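You operate a simulated robot arm through the tools that you are given. There is no shell and no other tool. Be economical: measure what you need, move in short steps, check, and stop when the job is done.

The job below is to be done with a simulated two-armed robot. You get a single attempt, and the scene is never put back.

JOB
On the top of the loading dock, fold the striped cloth in half, so that its two short edges meet.

It is judged by the outcome, as a careful person would: the job done as asked, and still so three seconds after it is handed in. It fails if anything else is knocked over, pushed out of place, dropped, spilled or broken. Flat cloth is picked up by pressing the open fingertips on it (5 to 10 N) and closing them slowly along it; thin cloth reads only 2 to 8 mm in the jaws.

ROBOT AND FRAMES
Two 7-joint arms with two-finger parallel grippers on one trunk, on a base that drives. Base frame: it is fixed to the floor where the robot stands at the start and does not move with it; the origin is under the middle of the robot, x ahead of it, y to its left, z up. Readings come in cm, degrees, newtons and seconds.
The left shoulder is at the start at [7, 18.8, 124], the right one opposite. Places, roughly: top of the loading dock [50, 20, 90]. Payload 3.91 kg a hand.
The TCP of each hand is the grasp point between the finger pads, 3 cm short of the fingertips. In the tool frame z runs along the fingers and y along their closing line. The gripper opens to 11 cm. The fingers are 2 cm wide and 1 cm thick; the gripper's body (4.8 by 11.2 cm) begins 5.5 cm behind the TCP.
Orientation is that of the tool frame in the base frame, as a unit quaternion [x, y, z, w]. With the fingers straight down and closing along the base's y, the tool's x points along the base's -x, its y along +y and its z along -z.

CONTROLS
- The arms move only by the tool nudge_tool. It takes "left_targets", "right_targets" or both (then of equal length, played together; a hand with none holds still); each is a list of rows, each an object of numbers (a shift or turn left out is 0, a gripper value left out holds the last): "jaw": the gripper command, from -1 (shut) to 1 (fully open), values between in proportion; "x", "y", "z": the shift along the base's x, y, z in cm; "wx", "wy", "wz": the turn, a rotation vector about the base's x, y, z in degrees. In form: [{"jaw": .., "x": .., "y": .., "z": .., "wx": .., "wy": .., "wz": ..}, ...]. A call has 1 to 10 rows; each row shifts and turns the commanded pose from where the row before left it. Each row takes 0.2 s and may step no farther than 5 cm and 8.6 degrees from the row before; otherwise, or with a gripper value out of range, the whole call is refused. A pose out of reach is approached as far as the arm can. The call stops where the force on the tool passes 40 N (or 10 N more than at its start, if that is more) or the arm is blocked; 0.2 s more then pass. The fingers move at their own pace (about 7.2 cm/s each) and stop on an object; they squeeze with about 28 N. The grip force told is the motor's: it shows also when the fingers shut on nothing. Time passes only in rows, and 0.2 s behind the last, so rows that do not move let the fingers close. It gives the time, the measured TCP pose, the force on the tool (base axes), the opening and the grip force at its end, in the units of the frame above (readings bear some noise), with the torque about the TCP (base axes, N m) and any sound that the robot's microphone picked up.
- Cameras (640 x 400 px; columns grow to the right, rows downward): "scene" is now at [12.56, 2.44, 145.07]; the picture's right is [0.29, -0.96, 0.00], its down [-0.69, -0.21, -0.69] and it looks along [0.66, 0.20, -0.72] (base axes); focal length 293 px, centre (320, 200). "left" rides on the left gripper at [7.2, -1.7, -10.3] in its tool frame; the picture's right is [0.23, 0.97, 0.00], its down [-0.76, 0.18, -0.62] and it looks along [-0.61, 0.14, 0.78] (tool axes); focal length 222 px, centre (320, 200). "right" rides on the right gripper at [7.2, 1.7, -10.3] in its tool frame; the picture's right is [-0.23, 0.97, 0.00], its down [-0.76, -0.18, -0.62] and it looks along [-0.61, -0.14, 0.78] (tool axes); focal length 222 px, centre (320, 200). There is no depth. A picture from a camera that has moved, and an enlarged one, comes with that camera's place and axes in the base frame and with its lens.
- capture(camera): a new picture of that camera. No time passes.
- raise_lower(by): slides the trunk up (or, below 0, down) by that many cm; the arms and the scene camera ride with it, the base frame stays. It gives what a move gives, with no picture.
- steer(legs): drives the robot by 1 to 6 legs, each [ahead, turn to the left] in cm and degrees, along the robot's own axes; the way and the turn of a leg run together, so that a leg with both is an arc; at most 150 cm and 180 degrees a leg. The arms and the cameras ride along, it lands a little off, and it stops where it bumps. It gives what a move gives.
- aim_head(pan, tilt): turns the head with the scene camera to pan (to the left, within 86 degrees either way) and tilt (down, from -29 to 69), counted from straight ahead of the robot. It gives what a move gives.
- inspect(camera, box): a new picture of the part [left, top, right, bottom] of that camera's present view, enlarged. No time passes.
- close_job(): hands the job in; it is judged then, once.

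Go step by step. Nothing tells you exact positions but the pictures and the camera data: compare them with the known pose of the tool, close in by small moves and look again before you grip or let go. The budget is 120 turns and 100 pictures, counting those below and the enlarged ones. Unless the task says otherwise, let go and move clear before handing in, and close with one line.

The tools are called as a command line: name --argument value ..., lists and objects as JSON in quotes. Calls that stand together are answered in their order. nudge_tool: Moves the arms, as the interface text tells. Its arguments: {"type":"object","properties":{"left_targets":{"type":"array"},"right_targets":{"type":"array"}},"required":[]} The other tools are called the same way: raise_lower (by) slides the trunk up or down; steer (legs) drives the base; aim_head (pan, tilt) turns the head that bears the scene camera; capture (camera) takes a picture; inspect (camera, box) takes an enlarged picture of a part of a camera's view; close_job () hands the job in.

At the start:

```text
time: 0.0
left_tool_pos: [51.57, 38.38, 107.38]
left_ee_rot: [0.0, 1.0, 0.001, 0.0]
left_wrist_force: [0.0, 1.0, -0.3]
left_torque: [0.02, 0.02, 0.0]
left_grip_width: 10.99
left_grasp_force: 0.0
right_tool_pos: [44.82, -8.86, 104.17]
right_ee_rot: [0.0, 1.0, -0.001, 0.0]
right_wrist_force: [-0.8, 1.0, 0.4]
right_torque: [-0.02, 0.0, -0.03]
right_grip_width: 11.01
right_grasp_force: 0.0
trunk travel left (down, up): [-75.0, 19.0]
robot x, y, heading: [-0.18, 0.17, -0.2]
head pan, tilt: [17.1, 46.4]
```

scene: 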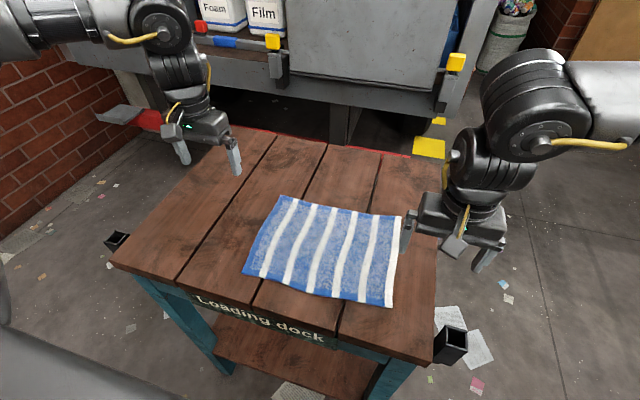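
right: 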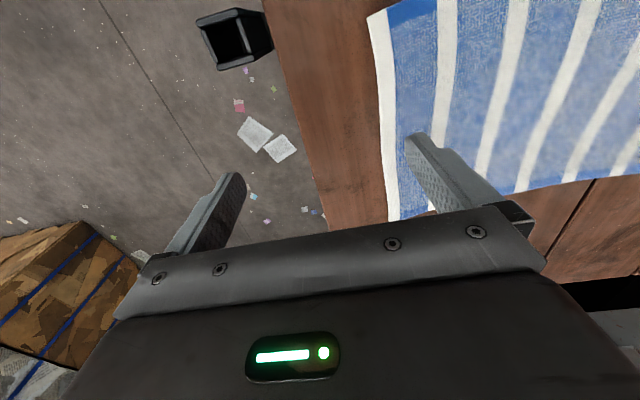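
left: 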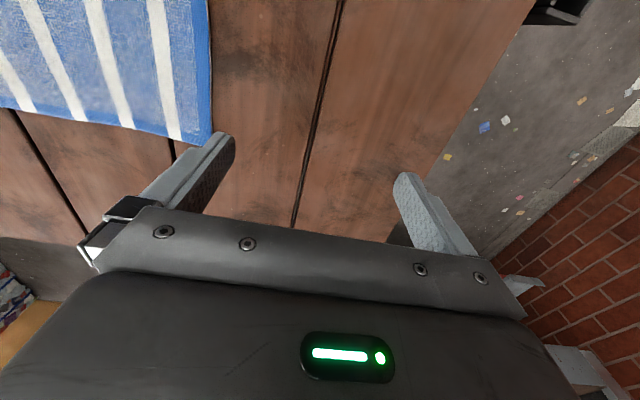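

The striped cloth lies at about x 39–66, y −4 to 29, with its short edges running along x at y≈−4 and y≈29. Before I turn the base to get a better reach, I'll check the clearance around it.

aim_head --pan 0 --tilt 69

capture --camera "scene"

```text
time: 0.9
left_tool_pos: [51.64, 38.4, 107.35]
left_ee_rot: [0.0, 1.0, 0.0, 0.0]
left_wrist_force: [-0.1, -1.1, 0.1]
left_torque: [0.03, 0.0, 0.01]
left_grip_width: 10.97
left_grasp_force: 0.0
right_tool_pos: [44.9, -8.75, 104.22]
right_ee_rot: [0.0, 1.0, 0.0, 0.0]
right_wrist_force: [0.0, -0.6, 0.0]
right_torque: [-0.01, -0.02, 0.02]
right_grip_width: 11.01
right_grasp_force: 0.0
trunk travel left (down, up): [-75.0, 19.0]
robot x, y, heading: [-0.27, -0.55, -0.0]
head pan, tilt: [0.0, 68.8]
```

```text
96 pictures are left
camera scene: at [10.51, 0.09, 142.39], right [0.0, -1.0, 0.0], down [-0.93, 0.0, -0.36], along [0.36, 0.0, -0.93], focal length 293 px, centre (320, 200)
```

scene: 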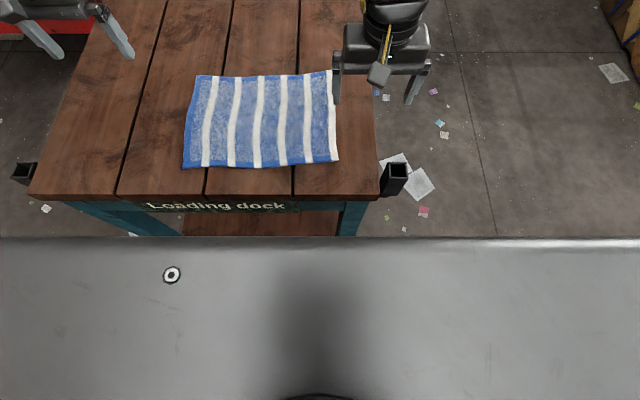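

The grey band at the bottom of the picture is the robot's own torso. I'll look to the side to see how far the base sticks out.

aim_head --pan -60 --tilt 66

capture --camera "scene"

```text
time: 2.2
left_tool_pos: [51.57, 38.3, 107.51]
left_ee_rot: [0.0, 1.0, 0.0, 0.0]
left_wrist_force: [0.2, 0.0, -0.2]
left_torque: [0.01, 0.01, 0.0]
left_grip_width: 11.03
left_grasp_force: 0.1
right_tool_pos: [44.91, -8.79, 104.26]
right_ee_rot: [0.0, 1.0, 0.0, 0.0]
right_wrist_force: [1.1, -0.2, -1.0]
right_torque: [-0.04, 0.01, 0.0]
right_grip_width: 10.98
right_grasp_force: 0.0
trunk travel left (down, up): [-75.0, 19.0]
robot x, y, heading: [-0.0, -0.47, -0.1]
head pan, tilt: [-60.0, 66.0]
```

```text
95 pictures are left
camera scene: at [7.89, -5.07, 142.66], right [-0.87, -0.5, 0.0], down [-0.46, 0.79, -0.41], along [0.2, -0.35, -0.91], focal length 293 px, centre (320, 200)
```

scene: 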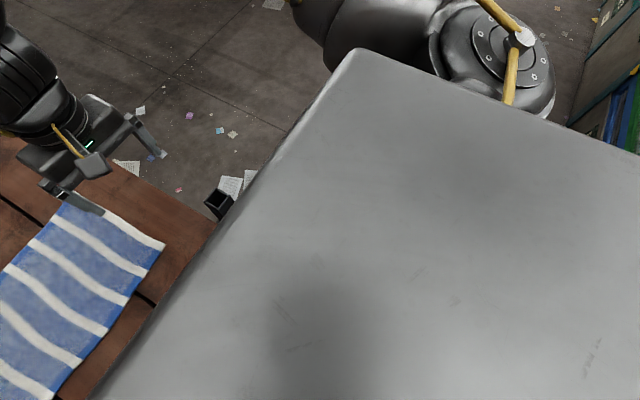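

The base stays where it is: with elbows out, the left hand can take the far corner and the right hand the near corner of the short edge at y≈−4. The corners are about (65.3, −3.2) and (40.5, −3.9), so I'll bring both hands above them with jaws about 4 cm open.

nudge_tool --left_targets '[{"jaw": -0.27, "x": 1.2, "y": -4.2}, {"x": 1.2, "y": -4.2}, {"x": 1.2, "y": -4.2}, {"x": 1.2, "y": -4.2}, {"x": 1.2, "y": -4.2}, {"x": 1.2, "y": -4.2}, {"x": 1.2, "y": -4.2}, {"x": 1.2, "y": -4.2}, {"x": 1.2, "y": -4.2}, {}]' --right_targets '[{"jaw": -0.27, "x": -0.3, "y": 1.5}, {"x": -0.3, "y": 1.5}, {"x": -0.3, "y": 1.5}, {"x": -0.3, "y": 1.5}, {"x": -0.2, "y": 1.5}, {"y": 0.9}, {"z": -1}, {}, {}, {}]'

aim_head --pan 8 --tilt 52

capture --camera "scene"

capture --camera "right"

capture --camera "left"

```text
time: 4.4
left_tool_pos: [62.39, 0.6, 107.37]
left_ee_rot: [0.001, 1.0, -0.002, 0.001]
left_wrist_force: [0.1, -0.6, 0.0]
left_torque: [-0.01, 0.02, -0.03]
left_grip_width: 4.03
left_grasp_force: 0.0
right_tool_pos: [43.47, -0.23, 103.32]
right_ee_rot: [0.0, 1.0, -0.001, 0.0]
right_wrist_force: [-0.2, 0.7, 0.4]
right_torque: [0.0, 0.0, -0.02]
right_grip_width: 4.02
right_grasp_force: 0.0
trunk travel left (down, up): [-75.0, 19.0]
robot x, y, heading: [-0.13, 0.02, 0.2]
head pan, tilt: [-60.0, 66.0]
```

```text
time: 5.8
left_tool_pos: [62.52, 0.41, 107.41]
left_ee_rot: [0.0, 1.0, 0.0, -0.001]
left_wrist_force: [0.1, -0.8, -0.5]
left_torque: [0.0, 0.0, 0.02]
left_grip_width: 4.01
left_grasp_force: 0.1
right_tool_pos: [43.55, -0.44, 103.16]
right_ee_rot: [0.0, 1.0, 0.0, -0.001]
right_wrist_force: [0.2, 0.7, -0.4]
right_torque: [-0.02, -0.02, 0.01]
right_grip_width: 4.03
right_grasp_force: 0.1
trunk travel left (down, up): [-75.0, 19.0]
robot x, y, heading: [0.17, -0.07, 0.1]
head pan, tilt: [8.0, 52.0]
```

```text
94 pictures are left
camera scene: at [12.35, 1.07, 144.31], right [0.14, -0.99, 0.0], down [-0.78, -0.11, -0.62], along [0.61, 0.09, -0.79], focal length 293 px, centre (320, 200)
```

scene: 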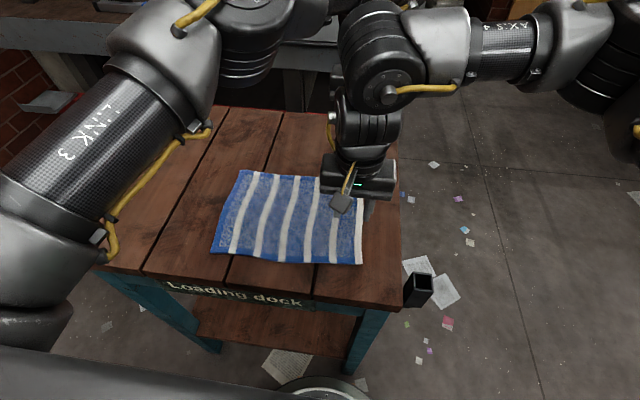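

```text
93 pictures are left
camera right: at [36.21, 1.32, 113.53], right [0.23, 0.97, 0.0], down [0.76, -0.18, 0.62], along [0.61, -0.14, -0.78], focal length 222 px, centre (320, 200)
```

right: 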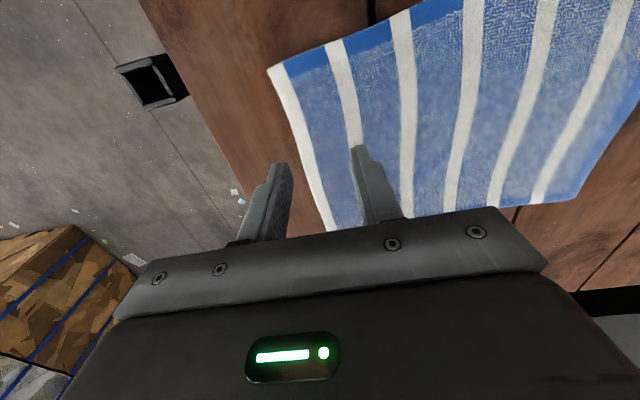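

```text
92 pictures are left
camera left: at [55.23, -1.3, 117.81], right [-0.23, 0.97, 0.0], down [0.76, 0.18, 0.62], along [0.61, 0.14, -0.78], focal length 222 px, centre (320, 200)
```

left: 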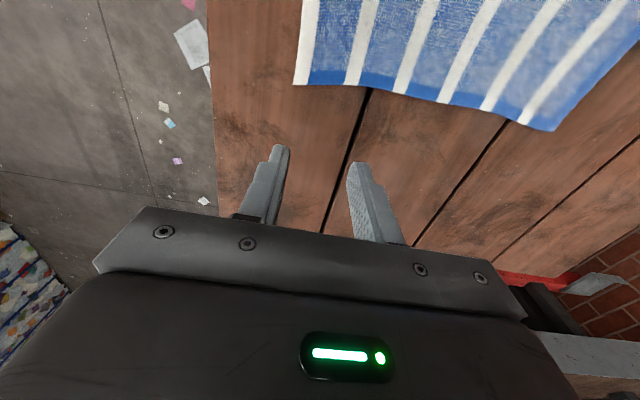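

Comparing the wrist and scene views puts the surface nearer z≈92, which moves the corners to about (61.3, −3) and (38.2, −3.4). I'll correct both hands and come down to just above the cloth.

nudge_tool --left_targets '[{"x": -1.9, "y": -0.1}, {"x": -1.8, "y": -0.1}, {"z": -3}, {"z": -3}, {"z": -2.5}, {}]' --right_targets '[{"x": -1.5, "y": 0.1}, {"x": -1.5, "y": 0.1}, {"z": -2}, {"z": -1.5}, {"z": -1.0}, {}]'

capture --camera "right"

capture --camera "left"

inspect --camera "scene" --box '[200, 100, 440, 300]'

```text
time: 7.2
left_tool_pos: [58.78, 0.26, 98.91]
left_ee_rot: [0.0, 1.0, -0.001, 0.0]
left_wrist_force: [0.0, 0.4, -0.7]
left_torque: [0.02, 0.01, -0.01]
left_grip_width: 4.02
left_grasp_force: 0.0
right_tool_pos: [40.44, -0.19, 98.66]
right_ee_rot: [0.0, 1.0, 0.0, -0.001]
right_wrist_force: [-1.3, -0.2, -0.1]
right_torque: [-0.01, 0.03, 0.01]
right_grip_width: 4.0
right_grasp_force: 0.0
trunk travel left (down, up): [-75.0, 19.0]
robot x, y, heading: [-0.18, -0.17, -0.1]
head pan, tilt: [8.0, 52.0]
```

```text
91 pictures are left
camera right: at [33.15, 1.53, 109.03], right [0.23, 0.97, 0.0], down [0.76, -0.18, 0.62], along [0.61, -0.14, -0.78], focal length 222 px, centre (320, 200)
```

right: 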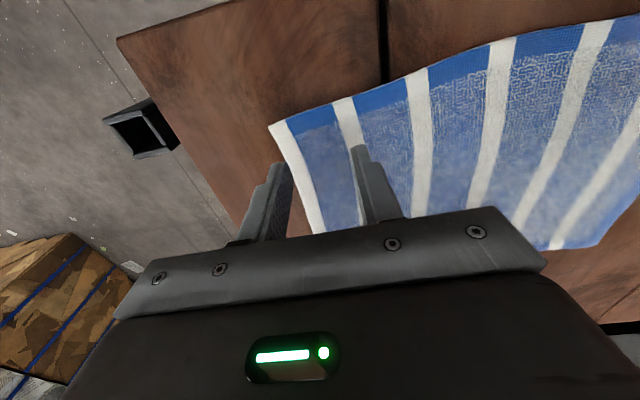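

```text
90 pictures are left
camera left: at [51.51, -1.43, 109.33], right [-0.23, 0.97, 0.0], down [0.76, 0.18, 0.62], along [0.61, 0.14, -0.78], focal length 222 px, centre (320, 200)
```

left: 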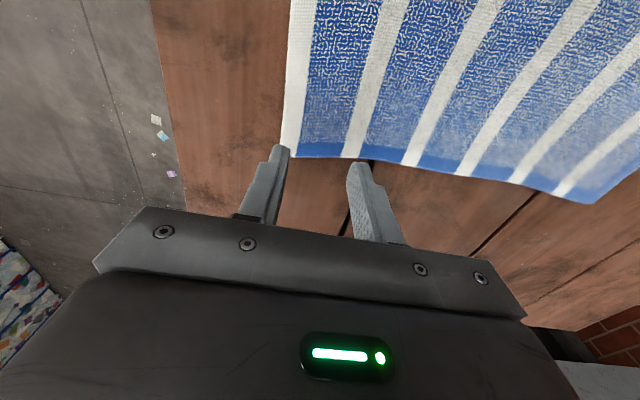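

```text
2.00 times, centred on (320, 200) of scene
camera zoom: at [12.36, 1.08, 144.31], right [0.14, -0.99, 0.0], down [-0.78, -0.11, -0.62], along [0.61, 0.09, -0.79], focal length 586 px, centre (320, 200)
```

zoom: 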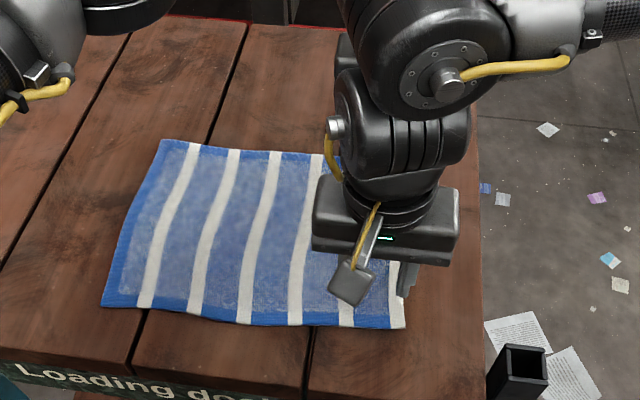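

The corners check out at about (60.9, −2.7) and (38.3, −3.6) with z≈92. I'll shift slightly inward and come down slowly to feel for contact.

nudge_tool --left_targets '[{"y": 0.6}, {"z": -1}, {"z": -1}, {"z": -0.5}, {"z": -0.5}, {}]' --right_targets '[{"y": 0.3}, {"z": -1}, {"z": -1}, {"z": -0.5}, {"z": -0.3}, {}]'

```text
time: 8.6
left_tool_pos: [58.69, 0.96, 95.99]
left_ee_rot: [0.0, 1.0, 0.0, -0.001]
left_wrist_force: [0.0, 1.0, 0.9]
left_torque: [0.0, 0.0, 0.03]
left_grip_width: 4.0
left_grasp_force: 0.0
right_tool_pos: [40.51, 0.13, 96.07]
right_ee_rot: [0.0, 1.0, 0.0, 0.0]
right_wrist_force: [0.2, 0.0, 0.3]
right_torque: [0.0, -0.02, 0.04]
right_grip_width: 3.99
right_grasp_force: 0.0
trunk travel left (down, up): [-75.0, 19.0]
robot x, y, heading: [-0.19, 0.2, 0.1]
head pan, tilt: [8.0, 52.0]
```

Still no contact at tip height 93, so I'll go down in small steps.

nudge_tool --left_targets '[{"z": -0.3}, {"z": -0.3}, {"z": -0.2}, {}]' --right_targets '[{"z": -0.3}, {"z": -0.3}, {"z": -0.2}, {}]'

capture --camera "right"

```text
time: 9.3
left_tool_pos: [58.72, 0.93, 95.75]
left_ee_rot: [-0.001, 1.0, -0.001, 0.006]
left_wrist_force: [-1.2, 2.6, 14.3]
left_torque: [0.05, 0.04, 0.0]
left_grip_width: 4.01
left_grasp_force: 0.1
right_tool_pos: [40.42, 0.14, 95.77]
right_ee_rot: [0.001, 1.0, 0.003, 0.006]
right_wrist_force: [-1.1, -2.8, 22.7]
right_torque: [-0.22, 0.07, 0.03]
right_grip_width: 4.01
right_grasp_force: 0.0
trunk travel left (down, up): [-75.0, 19.0]
robot x, y, heading: [-0.33, 0.28, -0.3]
head pan, tilt: [8.0, 52.0]
stopped in row 3 (right hand): the force on the tool passed its limit (the readings are from after the stop); the commanded pose is now the measured one
```

```text
88 pictures are left
camera right: at [33.04, 1.85, 105.98], right [0.23, 0.97, 0.01], down [0.75, -0.18, 0.63], along [0.62, -0.14, -0.78], focal length 222 px, centre (320, 200)
```

right: 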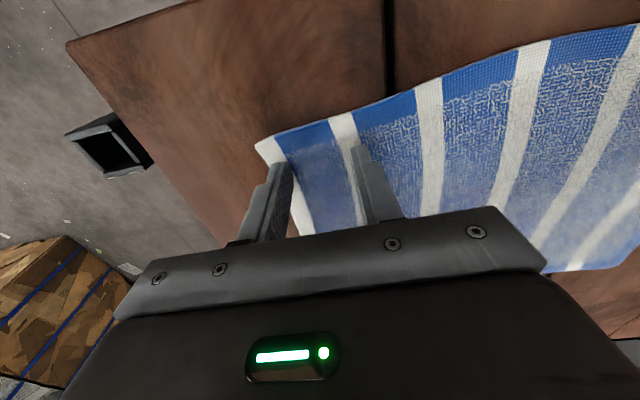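

Contact came at TCP z≈95.75, with both tips on the cloth. I'll ease the force to about 8 N.

nudge_tool --left_targets '[{"z": 0.05}, {}]' --right_targets '[{"z": 0.1}, {}]'

```text
time: 9.9
left_tool_pos: [58.72, 1.04, 95.82]
left_ee_rot: [-0.001, 1.0, -0.001, 0.006]
left_wrist_force: [0.6, 1.8, 19.5]
left_torque: [0.02, 0.04, 0.01]
left_grip_width: 4.0
left_grasp_force: 0.2
right_tool_pos: [40.43, 0.18, 95.72]
right_ee_rot: [0.001, 1.0, 0.001, 0.006]
right_wrist_force: [-1.1, -2.2, 26.2]
right_torque: [-0.16, 0.02, 0.06]
right_grip_width: 4.03
right_grasp_force: 0.1
trunk travel left (down, up): [-75.0, 19.0]
robot x, y, heading: [-0.1, 0.48, 0.1]
head pan, tilt: [8.0, 52.0]
```

nudge_tool --left_targets '[{"z": 0.1}, {}]' --right_targets '[{"z": 0.15}, {}]'

```text
time: 10.5
left_tool_pos: [58.75, 0.93, 95.85]
left_ee_rot: [-0.001, 1.0, -0.001, 0.004]
left_wrist_force: [1.0, 0.2, 19.7]
left_torque: [0.0, 0.03, 0.03]
left_grip_width: 3.99
left_grasp_force: 0.1
right_tool_pos: [40.38, 0.11, 95.76]
right_ee_rot: [0.001, 1.0, 0.002, 0.005]
right_wrist_force: [-0.1, 0.2, 13.6]
right_torque: [-0.03, 0.05, -0.02]
right_grip_width: 4.01
right_grasp_force: 0.1
trunk travel left (down, up): [-75.0, 19.0]
robot x, y, heading: [0.01, -0.21, 0.2]
head pan, tilt: [8.0, 52.0]
```

nudge_tool --left_targets '[{"z": 0.13}, {}]' --right_targets '[{"z": 0.06}, {}]'

```text
time: 11.1
left_tool_pos: [58.65, 1.01, 95.78]
left_ee_rot: [-0.001, 1.0, 0.0, 0.003]
left_wrist_force: [-0.3, -0.7, 9.2]
left_torque: [-0.1, 0.04, 0.02]
left_grip_width: 4.02
left_grasp_force: 0.1
right_tool_pos: [40.54, 0.13, 95.8]
right_ee_rot: [0.001, 1.0, 0.001, 0.004]
right_wrist_force: [-2.9, 0.9, 9.1]
right_torque: [0.03, 0.08, 0.01]
right_grip_width: 3.99
right_grasp_force: 0.1
trunk travel left (down, up): [-75.0, 19.0]
robot x, y, heading: [-0.04, 0.34, -0.1]
head pan, tilt: [8.0, 52.0]
```

Both hands now press with about 9 N, so I'll close the fingers slowly.

nudge_tool --left_targets '[{"jaw": -0.36}, {"jaw": -0.45}, {"jaw": -0.54}, {"jaw": -0.63}, {"jaw": -0.72}, {"jaw": -0.81}, {"jaw": -0.9}, {"jaw": -1}, {}, {}]' --right_targets '[{"jaw": -0.36}, {"jaw": -0.45}, {"jaw": -0.54}, {"jaw": -0.63}, {"jaw": -0.72}, {"jaw": -0.81}, {"jaw": -0.9}, {"jaw": -1}, {}, {}]'

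capture --camera "right"

capture --camera "left"

```text
time: 13.3
left_tool_pos: [58.82, 0.82, 95.76]
left_ee_rot: [-0.001, 1.0, 0.0, 0.003]
left_wrist_force: [-0.4, 0.3, 6.6]
left_torque: [-0.03, 0.04, -0.01]
left_grip_width: 0.43
left_grasp_force: 27.9
right_tool_pos: [40.58, 0.07, 95.77]
right_ee_rot: [0.001, 1.0, 0.001, 0.003]
right_wrist_force: [0.6, 0.1, 9.2]
right_torque: [-0.02, 0.0, -0.01]
right_grip_width: 0.65
right_grasp_force: 27.5
trunk travel left (down, up): [-75.0, 19.0]
robot x, y, heading: [0.15, 0.02, -0.1]
head pan, tilt: [8.0, 52.0]
```

```text
87 pictures are left
camera right: at [33.25, 1.83, 106.06], right [0.23, 0.97, 0.0], down [0.76, -0.18, 0.63], along [0.61, -0.14, -0.78], focal length 222 px, centre (320, 200)
```

right: 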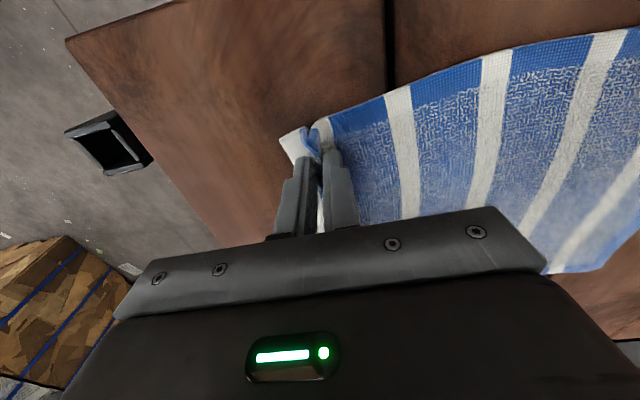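

```text
86 pictures are left
camera left: at [51.51, -0.82, 106.19], right [-0.23, 0.97, 0.0], down [0.76, 0.18, 0.63], along [0.61, 0.14, -0.78], focal length 222 px, centre (320, 200)
```

left: 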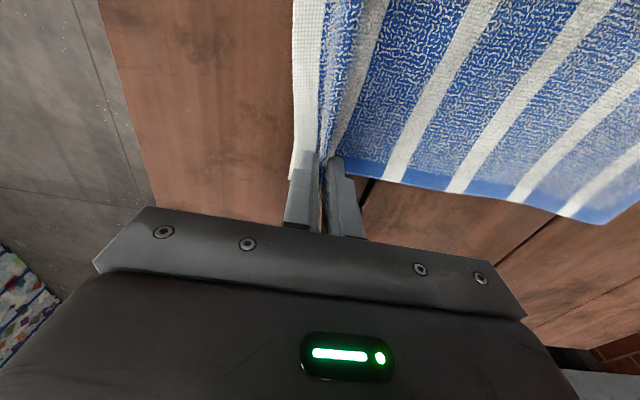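

Both hands have hold, at 4 to 6 mm, but about 1.6 cm of edge lies outside the pinch and would tuck under in the fold. I'll release and re-pinch right at the edge.

nudge_tool --left_targets '[{"jaw": -0.7}, {"jaw": -0.5}, {"z": 0.7, "jaw": -0.3}, {"z": 0.8}, {"y": -1.6}, {}]' --right_targets '[{"jaw": -0.7}, {"jaw": -0.5}, {"z": 0.7, "jaw": -0.3}, {"z": 0.8}, {"y": -1.6}, {}]'

capture --camera "right"

capture --camera "left"

```text
time: 14.7
left_tool_pos: [58.92, -0.64, 97.1]
left_ee_rot: [0.0, 1.0, 0.0, 0.003]
left_wrist_force: [-0.1, 0.3, -0.1]
left_torque: [-0.02, 0.02, -0.02]
left_grip_width: 3.85
left_grasp_force: 0.1
right_tool_pos: [40.71, -1.44, 97.29]
right_ee_rot: [0.001, 1.0, 0.0, 0.002]
right_wrist_force: [-0.2, 1.0, 0.6]
right_torque: [-0.02, 0.03, 0.01]
right_grip_width: 3.85
right_grasp_force: 0.1
trunk travel left (down, up): [-75.0, 19.0]
robot x, y, heading: [0.33, -0.14, 0.1]
head pan, tilt: [8.0, 52.0]
```

```text
85 pictures are left
camera right: at [33.39, 0.31, 107.51], right [0.23, 0.97, 0.0], down [0.76, -0.18, 0.63], along [0.61, -0.14, -0.78], focal length 222 px, centre (320, 200)
```

right: 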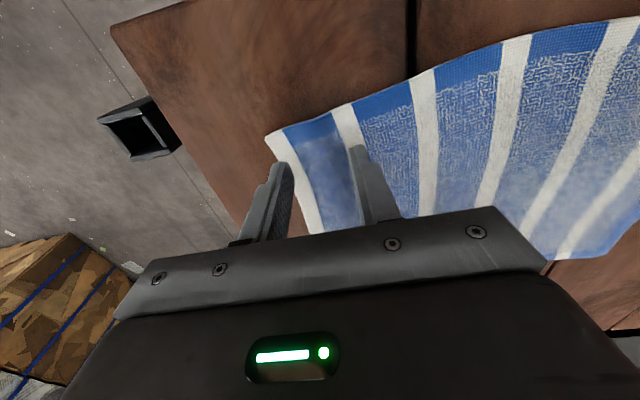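

```text
84 pictures are left
camera left: at [51.62, -2.34, 107.6], right [-0.23, 0.97, 0.0], down [0.76, 0.18, 0.63], along [0.61, 0.14, -0.78], focal length 222 px, centre (320, 200)
```

left: 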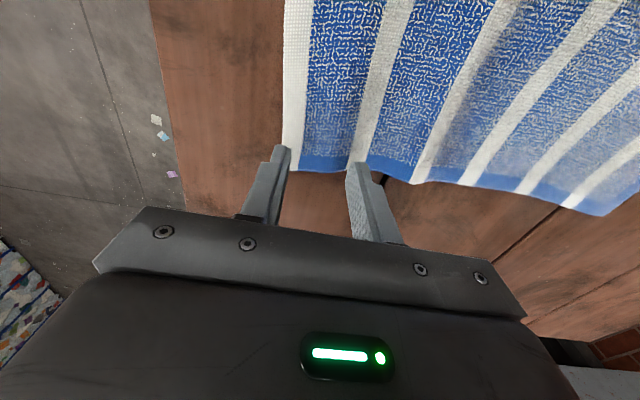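

The cloth flattened back out, with its edge now at about y −4.6 (near) and −3.2 (far). I'll shift so the outer fingers stand just outside the edge, then press down.

nudge_tool --left_targets '[{"y": -1.0}, {"z": -0.5}, {"z": -0.5}, {"z": -0.25}, {}]' --right_targets '[{"y": -1.4}, {"z": -0.6}, {"z": -0.6}, {"z": -0.25}, {}]'

capture --camera "right"

capture --camera "left"

```text
time: 15.9
left_tool_pos: [58.82, -1.63, 96.04]
left_ee_rot: [-0.002, 1.0, -0.001, 0.003]
left_wrist_force: [-0.4, -0.6, 0.4]
left_torque: [-0.05, 0.01, -0.01]
left_grip_width: 3.82
left_grasp_force: 0.1
right_tool_pos: [40.64, -2.81, 95.66]
right_ee_rot: [0.001, 1.0, 0.001, 0.004]
right_wrist_force: [0.9, -0.6, 4.8]
right_torque: [0.09, 0.02, -0.01]
right_grip_width: 3.82
right_grasp_force: 0.0
trunk travel left (down, up): [-75.0, 19.0]
robot x, y, heading: [0.04, -0.06, 0.1]
head pan, tilt: [8.0, 52.0]
```

```text
83 pictures are left
camera right: at [33.37, -1.14, 106.08], right [0.23, 0.97, 0.0], down [0.76, -0.18, 0.63], along [0.61, -0.14, -0.78], focal length 222 px, centre (320, 200)
```

right: 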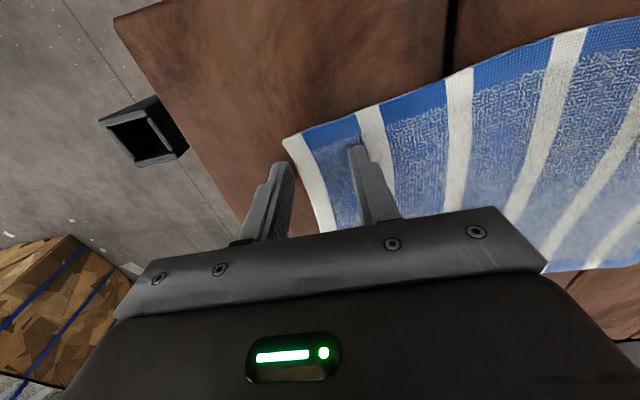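

```text
82 pictures are left
camera left: at [51.61, -3.4, 106.37], right [-0.23, 0.97, 0.0], down [0.76, 0.18, 0.63], along [0.61, 0.14, -0.78], focal length 222 px, centre (320, 200)
```

left: 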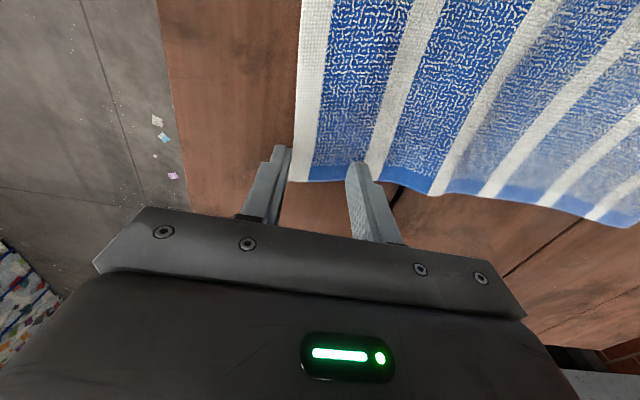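

Placement looks right, with the outer fingers just off the edge. I'll lower the left a touch and equalise the pressure.

nudge_tool --left_targets '[{"z": -0.15}, {"z": -0.1}, {}]' --right_targets '[{"z": -0.03}, {}, {}]'

```text
time: 16.7
left_tool_pos: [58.96, -1.66, 95.73]
left_ee_rot: [-0.001, 1.0, -0.001, 0.004]
left_wrist_force: [1.8, -0.5, 7.2]
left_torque: [0.1, -0.03, 0.04]
left_grip_width: 3.87
left_grasp_force: 0.0
right_tool_pos: [40.76, -2.74, 95.8]
right_ee_rot: [0.001, 1.0, 0.002, 0.003]
right_wrist_force: [1.1, -0.5, 3.8]
right_torque: [0.08, -0.03, -0.04]
right_grip_width: 3.85
right_grasp_force: 0.0
trunk travel left (down, up): [-75.0, 19.0]
robot x, y, heading: [-0.07, -0.13, -0.4]
head pan, tilt: [8.0, 52.0]
```

nudge_tool --left_targets '[{"jaw": -0.38}, {"jaw": -0.46}, {"jaw": -0.54}, {"jaw": -0.63}, {"jaw": -0.72}, {"jaw": -0.81}, {"jaw": -0.9}, {"jaw": -1}, {}, {}]' --right_targets '[{"jaw": -0.38, "z": -0.06}, {"jaw": -0.46}, {"jaw": -0.54}, {"jaw": -0.63}, {"jaw": -0.72}, {"jaw": -0.81}, {"jaw": -0.9}, {"jaw": -1}, {}, {}]'

capture --camera "right"

capture --camera "left"

```text
time: 18.9
left_tool_pos: [58.83, -1.66, 95.81]
left_ee_rot: [-0.001, 1.0, -0.002, 0.004]
left_wrist_force: [-1.0, -0.7, 10.0]
left_torque: [0.04, 0.02, -0.01]
left_grip_width: 0.49
left_grasp_force: 28.1
right_tool_pos: [40.62, -2.91, 95.81]
right_ee_rot: [0.001, 1.0, 0.002, 0.003]
right_wrist_force: [1.3, 1.6, 7.5]
right_torque: [0.04, -0.06, 0.06]
right_grip_width: 0.55
right_grasp_force: 27.9
trunk travel left (down, up): [-75.0, 19.0]
robot x, y, heading: [-0.2, -0.08, -0.0]
head pan, tilt: [8.0, 52.0]
```

```text
81 pictures are left
camera right: at [33.23, -1.14, 106.06], right [0.23, 0.97, 0.0], down [0.76, -0.18, 0.63], along [0.61, -0.14, -0.78], focal length 222 px, centre (320, 200)
```

right: 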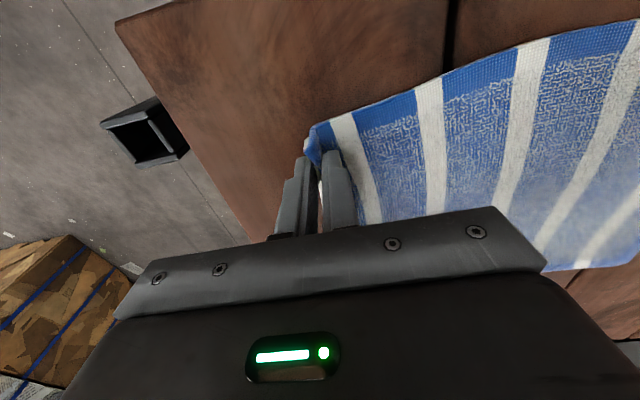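

```text
80 pictures are left
camera left: at [51.5, -3.41, 106.2], right [-0.23, 0.97, 0.0], down [0.76, 0.18, 0.63], along [0.61, 0.14, -0.78], focal length 222 px, centre (320, 200)
```

left: 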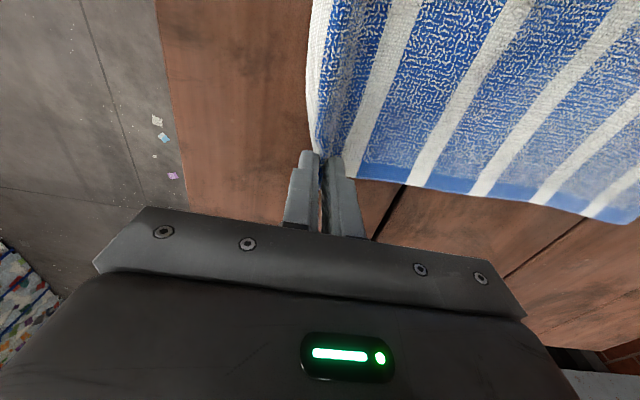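

Both pinches sit right at the edge with about 5 mm in the jaws. I'll lift and start the swing toward +y, then check.

nudge_tool --left_targets '[{"z": 1.5}, {"z": 1.5}, {"y": 0.4, "z": 1.5}, {"y": 0.6, "z": 1.5}, {"y": 0.9, "z": 1.2}, {"y": 1.2, "z": 1}, {}]' --right_targets '[{"z": 1.5}, {"z": 1.5}, {"y": 0.4, "z": 1.5}, {"y": 0.6, "z": 1.5}, {"y": 0.9, "z": 1.2}, {"y": 1.2, "z": 1}, {}]'

capture --camera "scene"

capture --camera "right"

```text
time: 20.5
left_tool_pos: [58.95, 1.36, 103.97]
left_ee_rot: [-0.001, 1.0, 0.0, 0.003]
left_wrist_force: [-0.4, -0.4, 0.0]
left_torque: [0.02, 0.0, 0.05]
left_grip_width: 0.47
left_grasp_force: 28.1
right_tool_pos: [40.83, 0.28, 104.0]
right_ee_rot: [0.0, 1.0, 0.002, 0.003]
right_wrist_force: [1.1, -1.1, -0.5]
right_torque: [0.01, -0.03, 0.04]
right_grip_width: 0.52
right_grasp_force: 27.6
trunk travel left (down, up): [-75.0, 19.0]
robot x, y, heading: [-0.13, 0.21, 0.2]
head pan, tilt: [8.0, 52.0]
```

```text
79 pictures are left
camera scene: at [12.38, 1.01, 144.31], right [0.14, -0.99, 0.0], down [-0.78, -0.11, -0.62], along [0.61, 0.09, -0.79], focal length 293 px, centre (320, 200)
```

scene: 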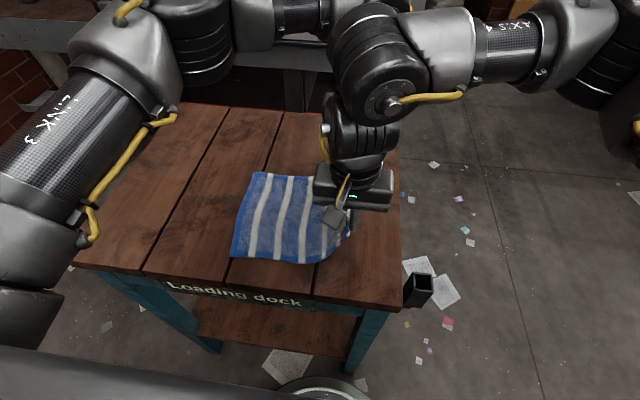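

```text
78 pictures are left
camera right: at [33.4, 1.91, 114.23], right [0.23, 0.97, 0.0], down [0.76, -0.18, 0.63], along [0.61, -0.14, -0.78], focal length 222 px, centre (320, 200)
```

right: 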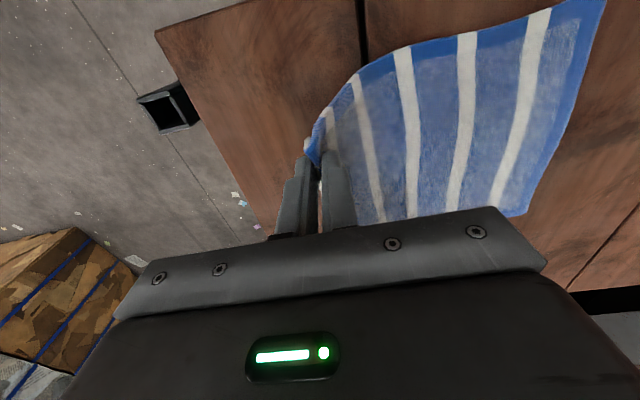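

Lifting slid the cloth about 4 cm, so the left edge is now at y≈22–23.6; that's fine because the fold is relative. I'll keep swinging toward +y and tilt the hands so the edge leads.

nudge_tool --left_targets '[{"y": 1.6, "x": -0.1, "wx": -5}, {"y": 1.6, "x": -0.1, "wx": -5}, {"y": 1.6, "x": -0.1, "wx": -5}, {"y": 1.6, "x": -0.1, "wx": -5}, {"y": 1.6, "x": -0.1, "wx": -5}, {"y": 1.6, "x": -0.1, "wx": -5}, {"y": 1.6, "x": -0.1, "wx": -5}, {}]' --right_targets '[{"y": 1.6, "x": -0.1, "wx": -5}, {"y": 1.6, "x": -0.1, "wx": -5}, {"y": 1.6, "x": -0.1, "wx": -5}, {"y": 1.6, "x": -0.1, "wx": -5}, {"y": 1.6, "x": -0.1, "wx": -5}, {"y": 1.6, "x": -0.1, "wx": -5}, {"y": 1.6, "x": -0.1, "wx": -5}, {}]'

capture --camera "scene"

capture --camera "right"

```text
time: 22.0
left_tool_pos: [57.65, 10.4, 103.96]
left_ee_rot: [0.007, 0.965, -0.262, -0.006]
left_wrist_force: [-20.5, -13.0, 1.0]
left_torque: [-0.35, 0.58, -0.12]
left_grip_width: 0.47
left_grasp_force: 28.5
right_tool_pos: [39.79, 0.86, 104.95]
right_ee_rot: [0.001, 0.969, -0.248, 0.011]
right_wrist_force: [20.6, 13.4, -3.2]
right_torque: [0.32, -0.44, 0.37]
right_grip_width: 0.47
right_grasp_force: 27.8
right hand out of reach, approached as far as the arm can: row 4, 5, 6, 7
trunk travel left (down, up): [-75.0, 19.0]
robot x, y, heading: [-0.21, -0.05, 0.1]
head pan, tilt: [8.0, 52.0]
stopped in row 7 (left hand): the force on the tool passed its limit (the readings are from after the stop); the commanded pose is now the measured one
```

```text
77 pictures are left
camera scene: at [12.3, 1.32, 144.32], right [0.14, -0.99, 0.0], down [-0.78, -0.11, -0.62], along [0.61, 0.08, -0.79], focal length 293 px, centre (320, 200)
```

scene: 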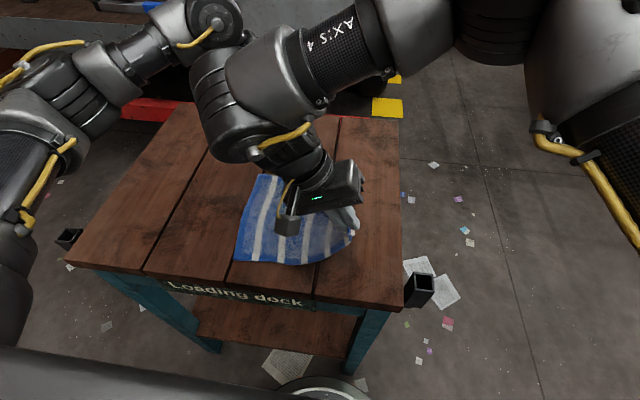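

```text
76 pictures are left
camera right: at [32.32, 7.35, 113.09], right [0.24, 0.86, -0.46], down [0.75, 0.14, 0.65], along [0.62, -0.5, -0.6], focal length 222 px, centre (320, 200)
```

right: 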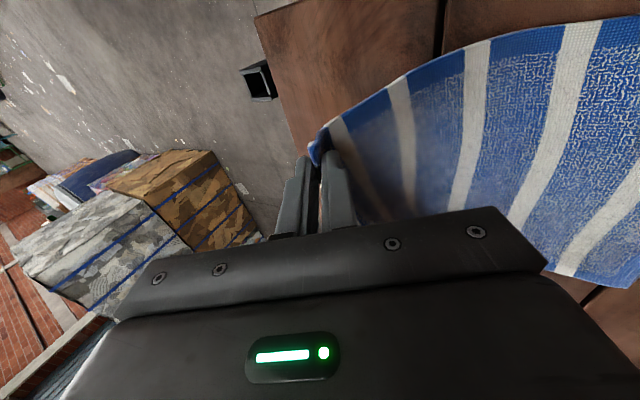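

The right arm can't tilt there, and the hands are stretching the cloth between them. I'll bring both back to vertical and level with each other.

nudge_tool --left_targets '[{"y": -1.6, "x": 0.2, "wx": 4.3}, {"y": -1.5, "wx": 4.3}, {"y": -1.0, "wx": 4.3}, {"y": -0.5, "wx": 4.3}, {"y": -0.4, "wx": 4.3}, {"y": -0.3, "wx": 4.3}, {"y": -0.3, "wx": 4.3}, {}, {}]' --right_targets '[{"y": 0.4, "z": -0.1, "wx": 4.1}, {"y": 0.4, "z": -0.2, "wx": 4.1}, {"y": 0.4, "z": -0.2, "wx": 4.1}, {"y": 0.4, "z": -0.2, "wx": 4.1}, {"y": 0.4, "z": -0.2, "wx": 4.1}, {"y": 0.4, "z": -0.1, "wx": 4.1}, {"y": 0.4, "wx": 4.1}, {}, {}]'

capture --camera "scene"

capture --camera "left"

capture --camera "right"

```text
time: 24.0
left_tool_pos: [58.21, 4.94, 103.82]
left_ee_rot: [0.003, 1.0, -0.001, -0.005]
left_wrist_force: [0.6, 0.7, -0.5]
left_torque: [-0.09, -0.01, 0.0]
left_grip_width: 0.41
left_grasp_force: 28.6
right_tool_pos: [39.7, 3.41, 104.03]
right_ee_rot: [0.003, 1.0, -0.002, 0.006]
right_wrist_force: [-0.5, -0.4, 0.3]
right_torque: [-0.11, -0.01, 0.01]
right_grip_width: 0.44
right_grasp_force: 28.1
trunk travel left (down, up): [-75.0, 19.0]
robot x, y, heading: [-0.23, -0.07, 0.0]
head pan, tilt: [8.0, 52.0]
```

```text
75 pictures are left
camera scene: at [12.37, 1.12, 144.31], right [0.14, -0.99, 0.0], down [-0.78, -0.11, -0.62], along [0.61, 0.09, -0.79], focal length 293 px, centre (320, 200)
```

scene: 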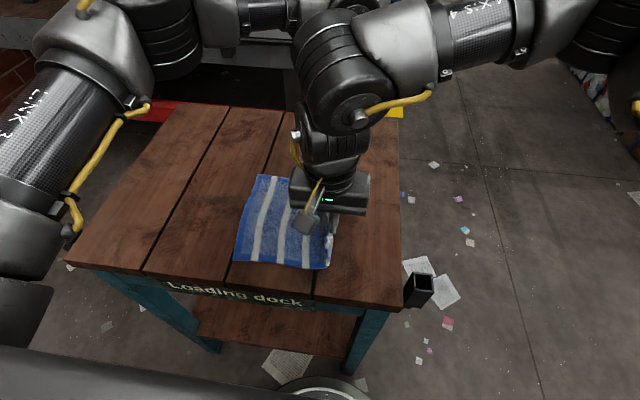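

```text
74 pictures are left
camera left: at [51.01, 3.22, 114.4], right [-0.22, 0.98, 0.0], down [0.77, 0.17, 0.62], along [0.6, 0.14, -0.79], focal length 222 px, centre (320, 200)
```

left: 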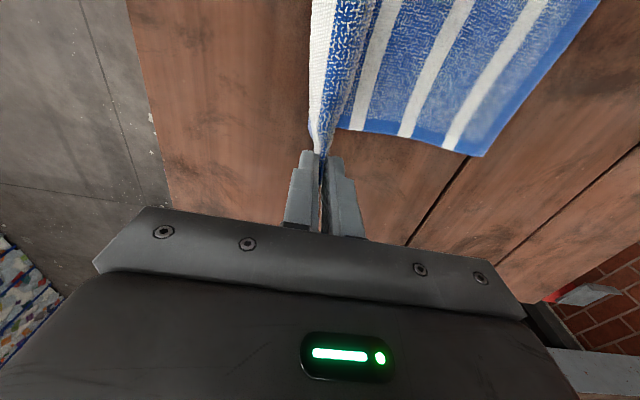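

```text
73 pictures are left
camera right: at [32.25, 5.26, 114.19], right [0.23, 0.97, 0.0], down [0.75, -0.18, 0.63], along [0.62, -0.15, -0.77], focal length 222 px, centre (320, 200)
```

right: 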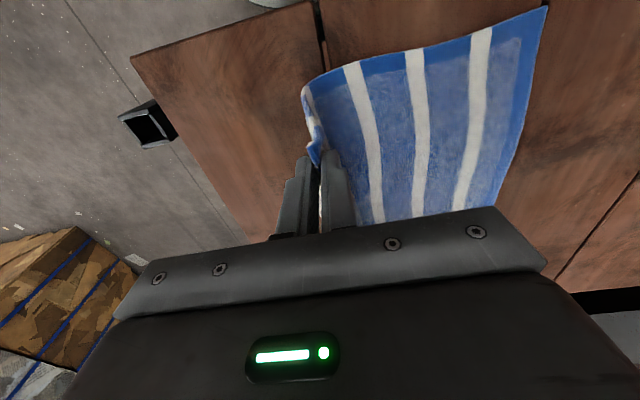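

Both corners are still held and level with each other. I'll continue the swing with the hands vertical.

nudge_tool --left_targets '[{"y": 1.5, "x": -0.25}, {"y": 1.5, "x": -0.25}, {"y": 1.5, "x": -0.25}, {"y": 1.5, "x": -0.25}, {"y": 1.5, "x": -0.25}, {"y": 1.5, "x": -0.25}, {"y": 1.5, "x": -0.25, "z": -0.7}, {"y": 1.5, "x": -0.25, "z": -0.7}, {}, {}]' --right_targets '[{"y": 1.5, "x": -0.22}, {"y": 1.5, "x": -0.22}, {"y": 1.5, "x": -0.22}, {"y": 1.5, "x": -0.22}, {"y": 1.5, "x": -0.22}, {"y": 1.5, "x": -0.22}, {"y": 1.5, "x": -0.22, "z": -0.7}, {"y": 1.5, "x": -0.22, "z": -0.7}, {}, {}]'

capture --camera "scene"

capture --camera "left"

capture --camera "right"

```text
time: 26.2
left_tool_pos: [56.01, 17.08, 102.48]
left_ee_rot: [0.003, 1.0, -0.001, -0.004]
left_wrist_force: [-0.9, 0.1, -0.2]
left_torque: [-0.11, -0.03, 0.04]
left_grip_width: 0.43
left_grasp_force: 27.9
right_tool_pos: [37.92, 15.49, 102.72]
right_ee_rot: [0.003, 1.0, -0.001, 0.008]
right_wrist_force: [0.1, -0.9, 0.2]
right_torque: [-0.1, 0.01, -0.01]
right_grip_width: 0.44
right_grasp_force: 27.3
trunk travel left (down, up): [-75.0, 19.0]
robot x, y, heading: [0.04, -0.16, -0.1]
head pan, tilt: [8.0, 52.0]
```

```text
72 pictures are left
camera scene: at [12.29, 1.16, 144.32], right [0.14, -0.99, 0.0], down [-0.78, -0.11, -0.62], along [0.61, 0.09, -0.79], focal length 293 px, centre (320, 200)
```

scene: 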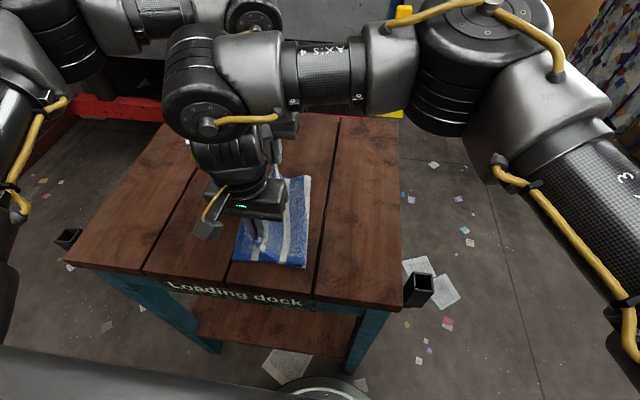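

```text
71 pictures are left
camera left: at [48.92, 15.27, 113.01], right [-0.22, 0.98, 0.0], down [0.77, 0.17, 0.62], along [0.6, 0.14, -0.79], focal length 222 px, centre (320, 200)
```

left: 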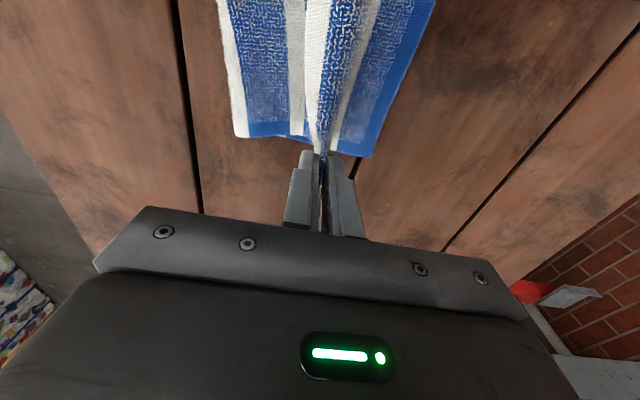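

```text
70 pictures are left
camera right: at [30.47, 17.21, 112.83], right [0.23, 0.97, 0.0], down [0.75, -0.18, 0.63], along [0.62, -0.15, -0.77], focal length 222 px, centre (320, 200)
```

right: 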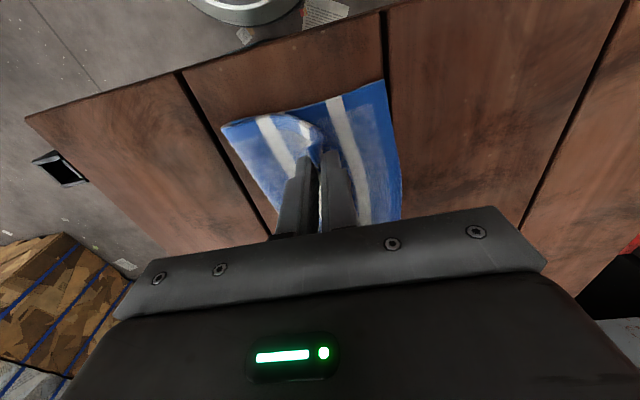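

The fold is forming well; the target edge runs from about (57.9, 22.3) to (35.5, 21.4). I'll move above it and lower.

nudge_tool --left_targets '[{"y": 1.6, "z": -0.8}, {"y": 1.6, "z": -0.8}, {"y": 1.3, "z": -0.8}, {"z": -0.8}, {"z": -0.8}, {"z": -0.8}, {}]' --right_targets '[{"y": 1.9, "z": -0.8}, {"y": 1.9, "z": -0.8}, {"y": 1.4, "z": -0.8}, {"z": -0.8}, {"z": -0.8}, {"z": -0.8}, {}]'

capture --camera "scene"

capture --camera "left"

capture --camera "right"

```text
time: 27.8
left_tool_pos: [56.21, 21.38, 97.72]
left_ee_rot: [0.004, 1.0, -0.001, -0.005]
left_wrist_force: [-0.4, -0.2, -0.1]
left_torque: [-0.08, 0.03, -0.04]
left_grip_width: 0.45
left_grasp_force: 28.0
right_tool_pos: [38.36, 15.18, 99.29]
right_ee_rot: [0.003, 1.0, -0.001, 0.007]
right_wrist_force: [1.2, 0.8, -0.4]
right_torque: [-0.07, -0.01, 0.01]
right_grip_width: 0.43
right_grasp_force: 28.1
right hand out of reach, approached as far as the arm can: row 1, 2, 3, 5
trunk travel left (down, up): [-75.0, 19.0]
robot x, y, heading: [0.45, 0.01, -0.0]
head pan, tilt: [8.0, 52.0]
```

```text
69 pictures are left
camera scene: at [12.36, 1.12, 144.31], right [0.14, -0.99, 0.0], down [-0.78, -0.11, -0.62], along [0.61, 0.09, -0.79], focal length 293 px, centre (320, 200)
```

scene: 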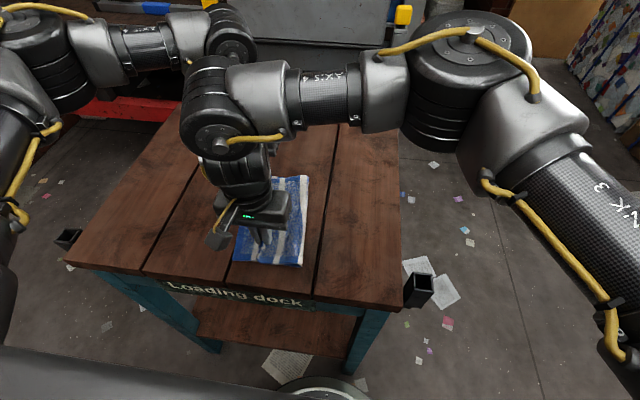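

```text
68 pictures are left
camera left: at [49.02, 19.67, 108.17], right [-0.22, 0.98, 0.0], down [0.77, 0.17, 0.62], along [0.6, 0.14, -0.79], focal length 222 px, centre (320, 200)
```

left: 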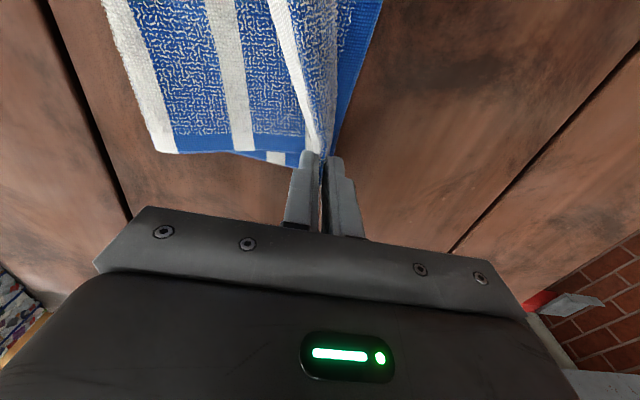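

```text
67 pictures are left
camera right: at [31.04, 16.97, 109.54], right [0.23, 0.97, 0.0], down [0.75, -0.18, 0.63], along [0.62, -0.15, -0.77], focal length 222 px, centre (320, 200)
```

right: 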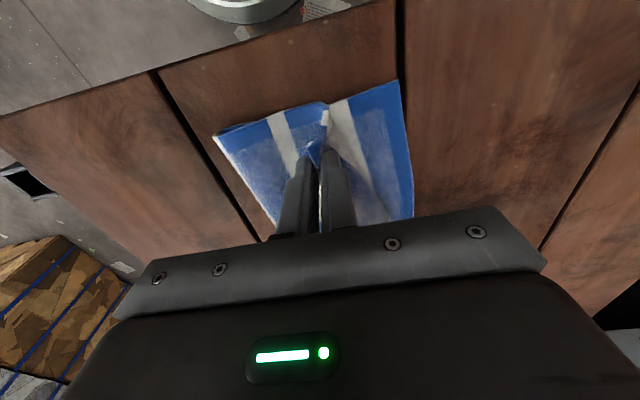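

The right hand ran into a joint limit near y≈15. I'll try letting its wrist yaw follow the arm to gain reach.

nudge_tool --right_targets '[{"wz": 6}, {"wz": 6, "y": 0.8}, {"wz": 6, "y": 1}, {"y": 1}, {"y": 1}, {}]'

```text
time: 29.2
left_tool_pos: [56.03, 21.39, 97.79]
left_ee_rot: [0.005, 1.0, -0.001, -0.004]
left_wrist_force: [-12.5, -4.8, 1.6]
left_torque: [-0.18, 0.39, 0.04]
left_grip_width: 0.47
left_grasp_force: 27.7
right_tool_pos: [37.56, 14.66, 100.08]
right_ee_rot: [-0.152, 0.988, 0.002, 0.008]
right_wrist_force: [12.5, 5.5, -2.7]
right_torque: [0.09, -0.29, -0.04]
right_grip_width: 0.45
right_grasp_force: 27.8
right hand out of reach, approached as far as the arm can: row 2, 3, 4, 5
trunk travel left (down, up): [-75.0, 19.0]
robot x, y, heading: [0.07, 0.21, 0.1]
head pan, tilt: [8.0, 52.0]
```

Worse in that direction; I'll yaw the other way.

nudge_tool --right_targets '[{"wz": -7, "x": 0.5}, {"wz": -7}, {"wz": -7, "y": 0.8}, {"wz": -7, "y": 1}, {"wz": -5, "y": 1}, {"y": 1}, {"y": 1}, {}]'

```text
time: 31.0
left_tool_pos: [56.31, 21.29, 97.76]
left_ee_rot: [0.003, 1.0, 0.0, -0.005]
left_wrist_force: [-4.3, -1.0, 0.6]
left_torque: [-0.12, 0.1, 0.04]
left_grip_width: 0.46
left_grasp_force: 28.1
right_tool_pos: [38.22, 15.27, 100.26]
right_ee_rot: [0.134, 0.991, -0.002, 0.007]
right_wrist_force: [3.8, 0.9, -0.7]
right_torque: [0.03, -0.1, 0.12]
right_grip_width: 0.45
right_grasp_force: 28.0
right hand out of reach, approached as far as the arm can: row 4, 5, 6, 7
trunk travel left (down, up): [-75.0, 19.0]
robot x, y, heading: [0.12, 0.47, -0.1]
head pan, tilt: [8.0, 52.0]
```

Yaw isn't the limit. I'll lean the right hand the other way, fingers toward +y, which should let the tip reach the edge line.

nudge_tool --right_targets '[{"wx": 6, "wz": 5, "z": -0.3}, {"wx": 6, "wz": 5, "y": 0.6}, {"wx": 6, "wz": 5, "y": 0.8}, {"wx": 6, "y": 0.8}, {"y": 0.8}, {"y": 0.8}, {}]'

capture --camera "right"

```text
time: 32.6
left_tool_pos: [56.28, 21.33, 97.68]
left_ee_rot: [0.004, 1.0, -0.001, -0.005]
left_wrist_force: [1.0, 0.1, -0.7]
left_torque: [-0.06, 0.02, 0.0]
left_grip_width: 0.45
left_grasp_force: 28.3
right_tool_pos: [38.3, 18.88, 99.96]
right_ee_rot: [0.002, 0.979, 0.205, -0.014]
right_wrist_force: [-0.5, -0.9, -0.9]
right_torque: [-0.09, 0.01, 0.03]
right_grip_width: 0.42
right_grasp_force: 28.5
trunk travel left (down, up): [-75.0, 19.0]
robot x, y, heading: [-0.08, -0.11, -0.2]
head pan, tilt: [8.0, 52.0]
```

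```text
66 pictures are left
camera right: at [31.29, 16.37, 110.25], right [0.24, 0.89, 0.38], down [0.78, -0.41, 0.48], along [0.59, 0.18, -0.79], focal length 222 px, centre (320, 200)
```

right: 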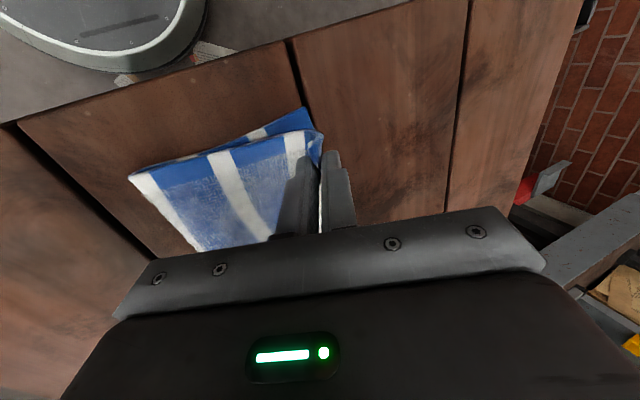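

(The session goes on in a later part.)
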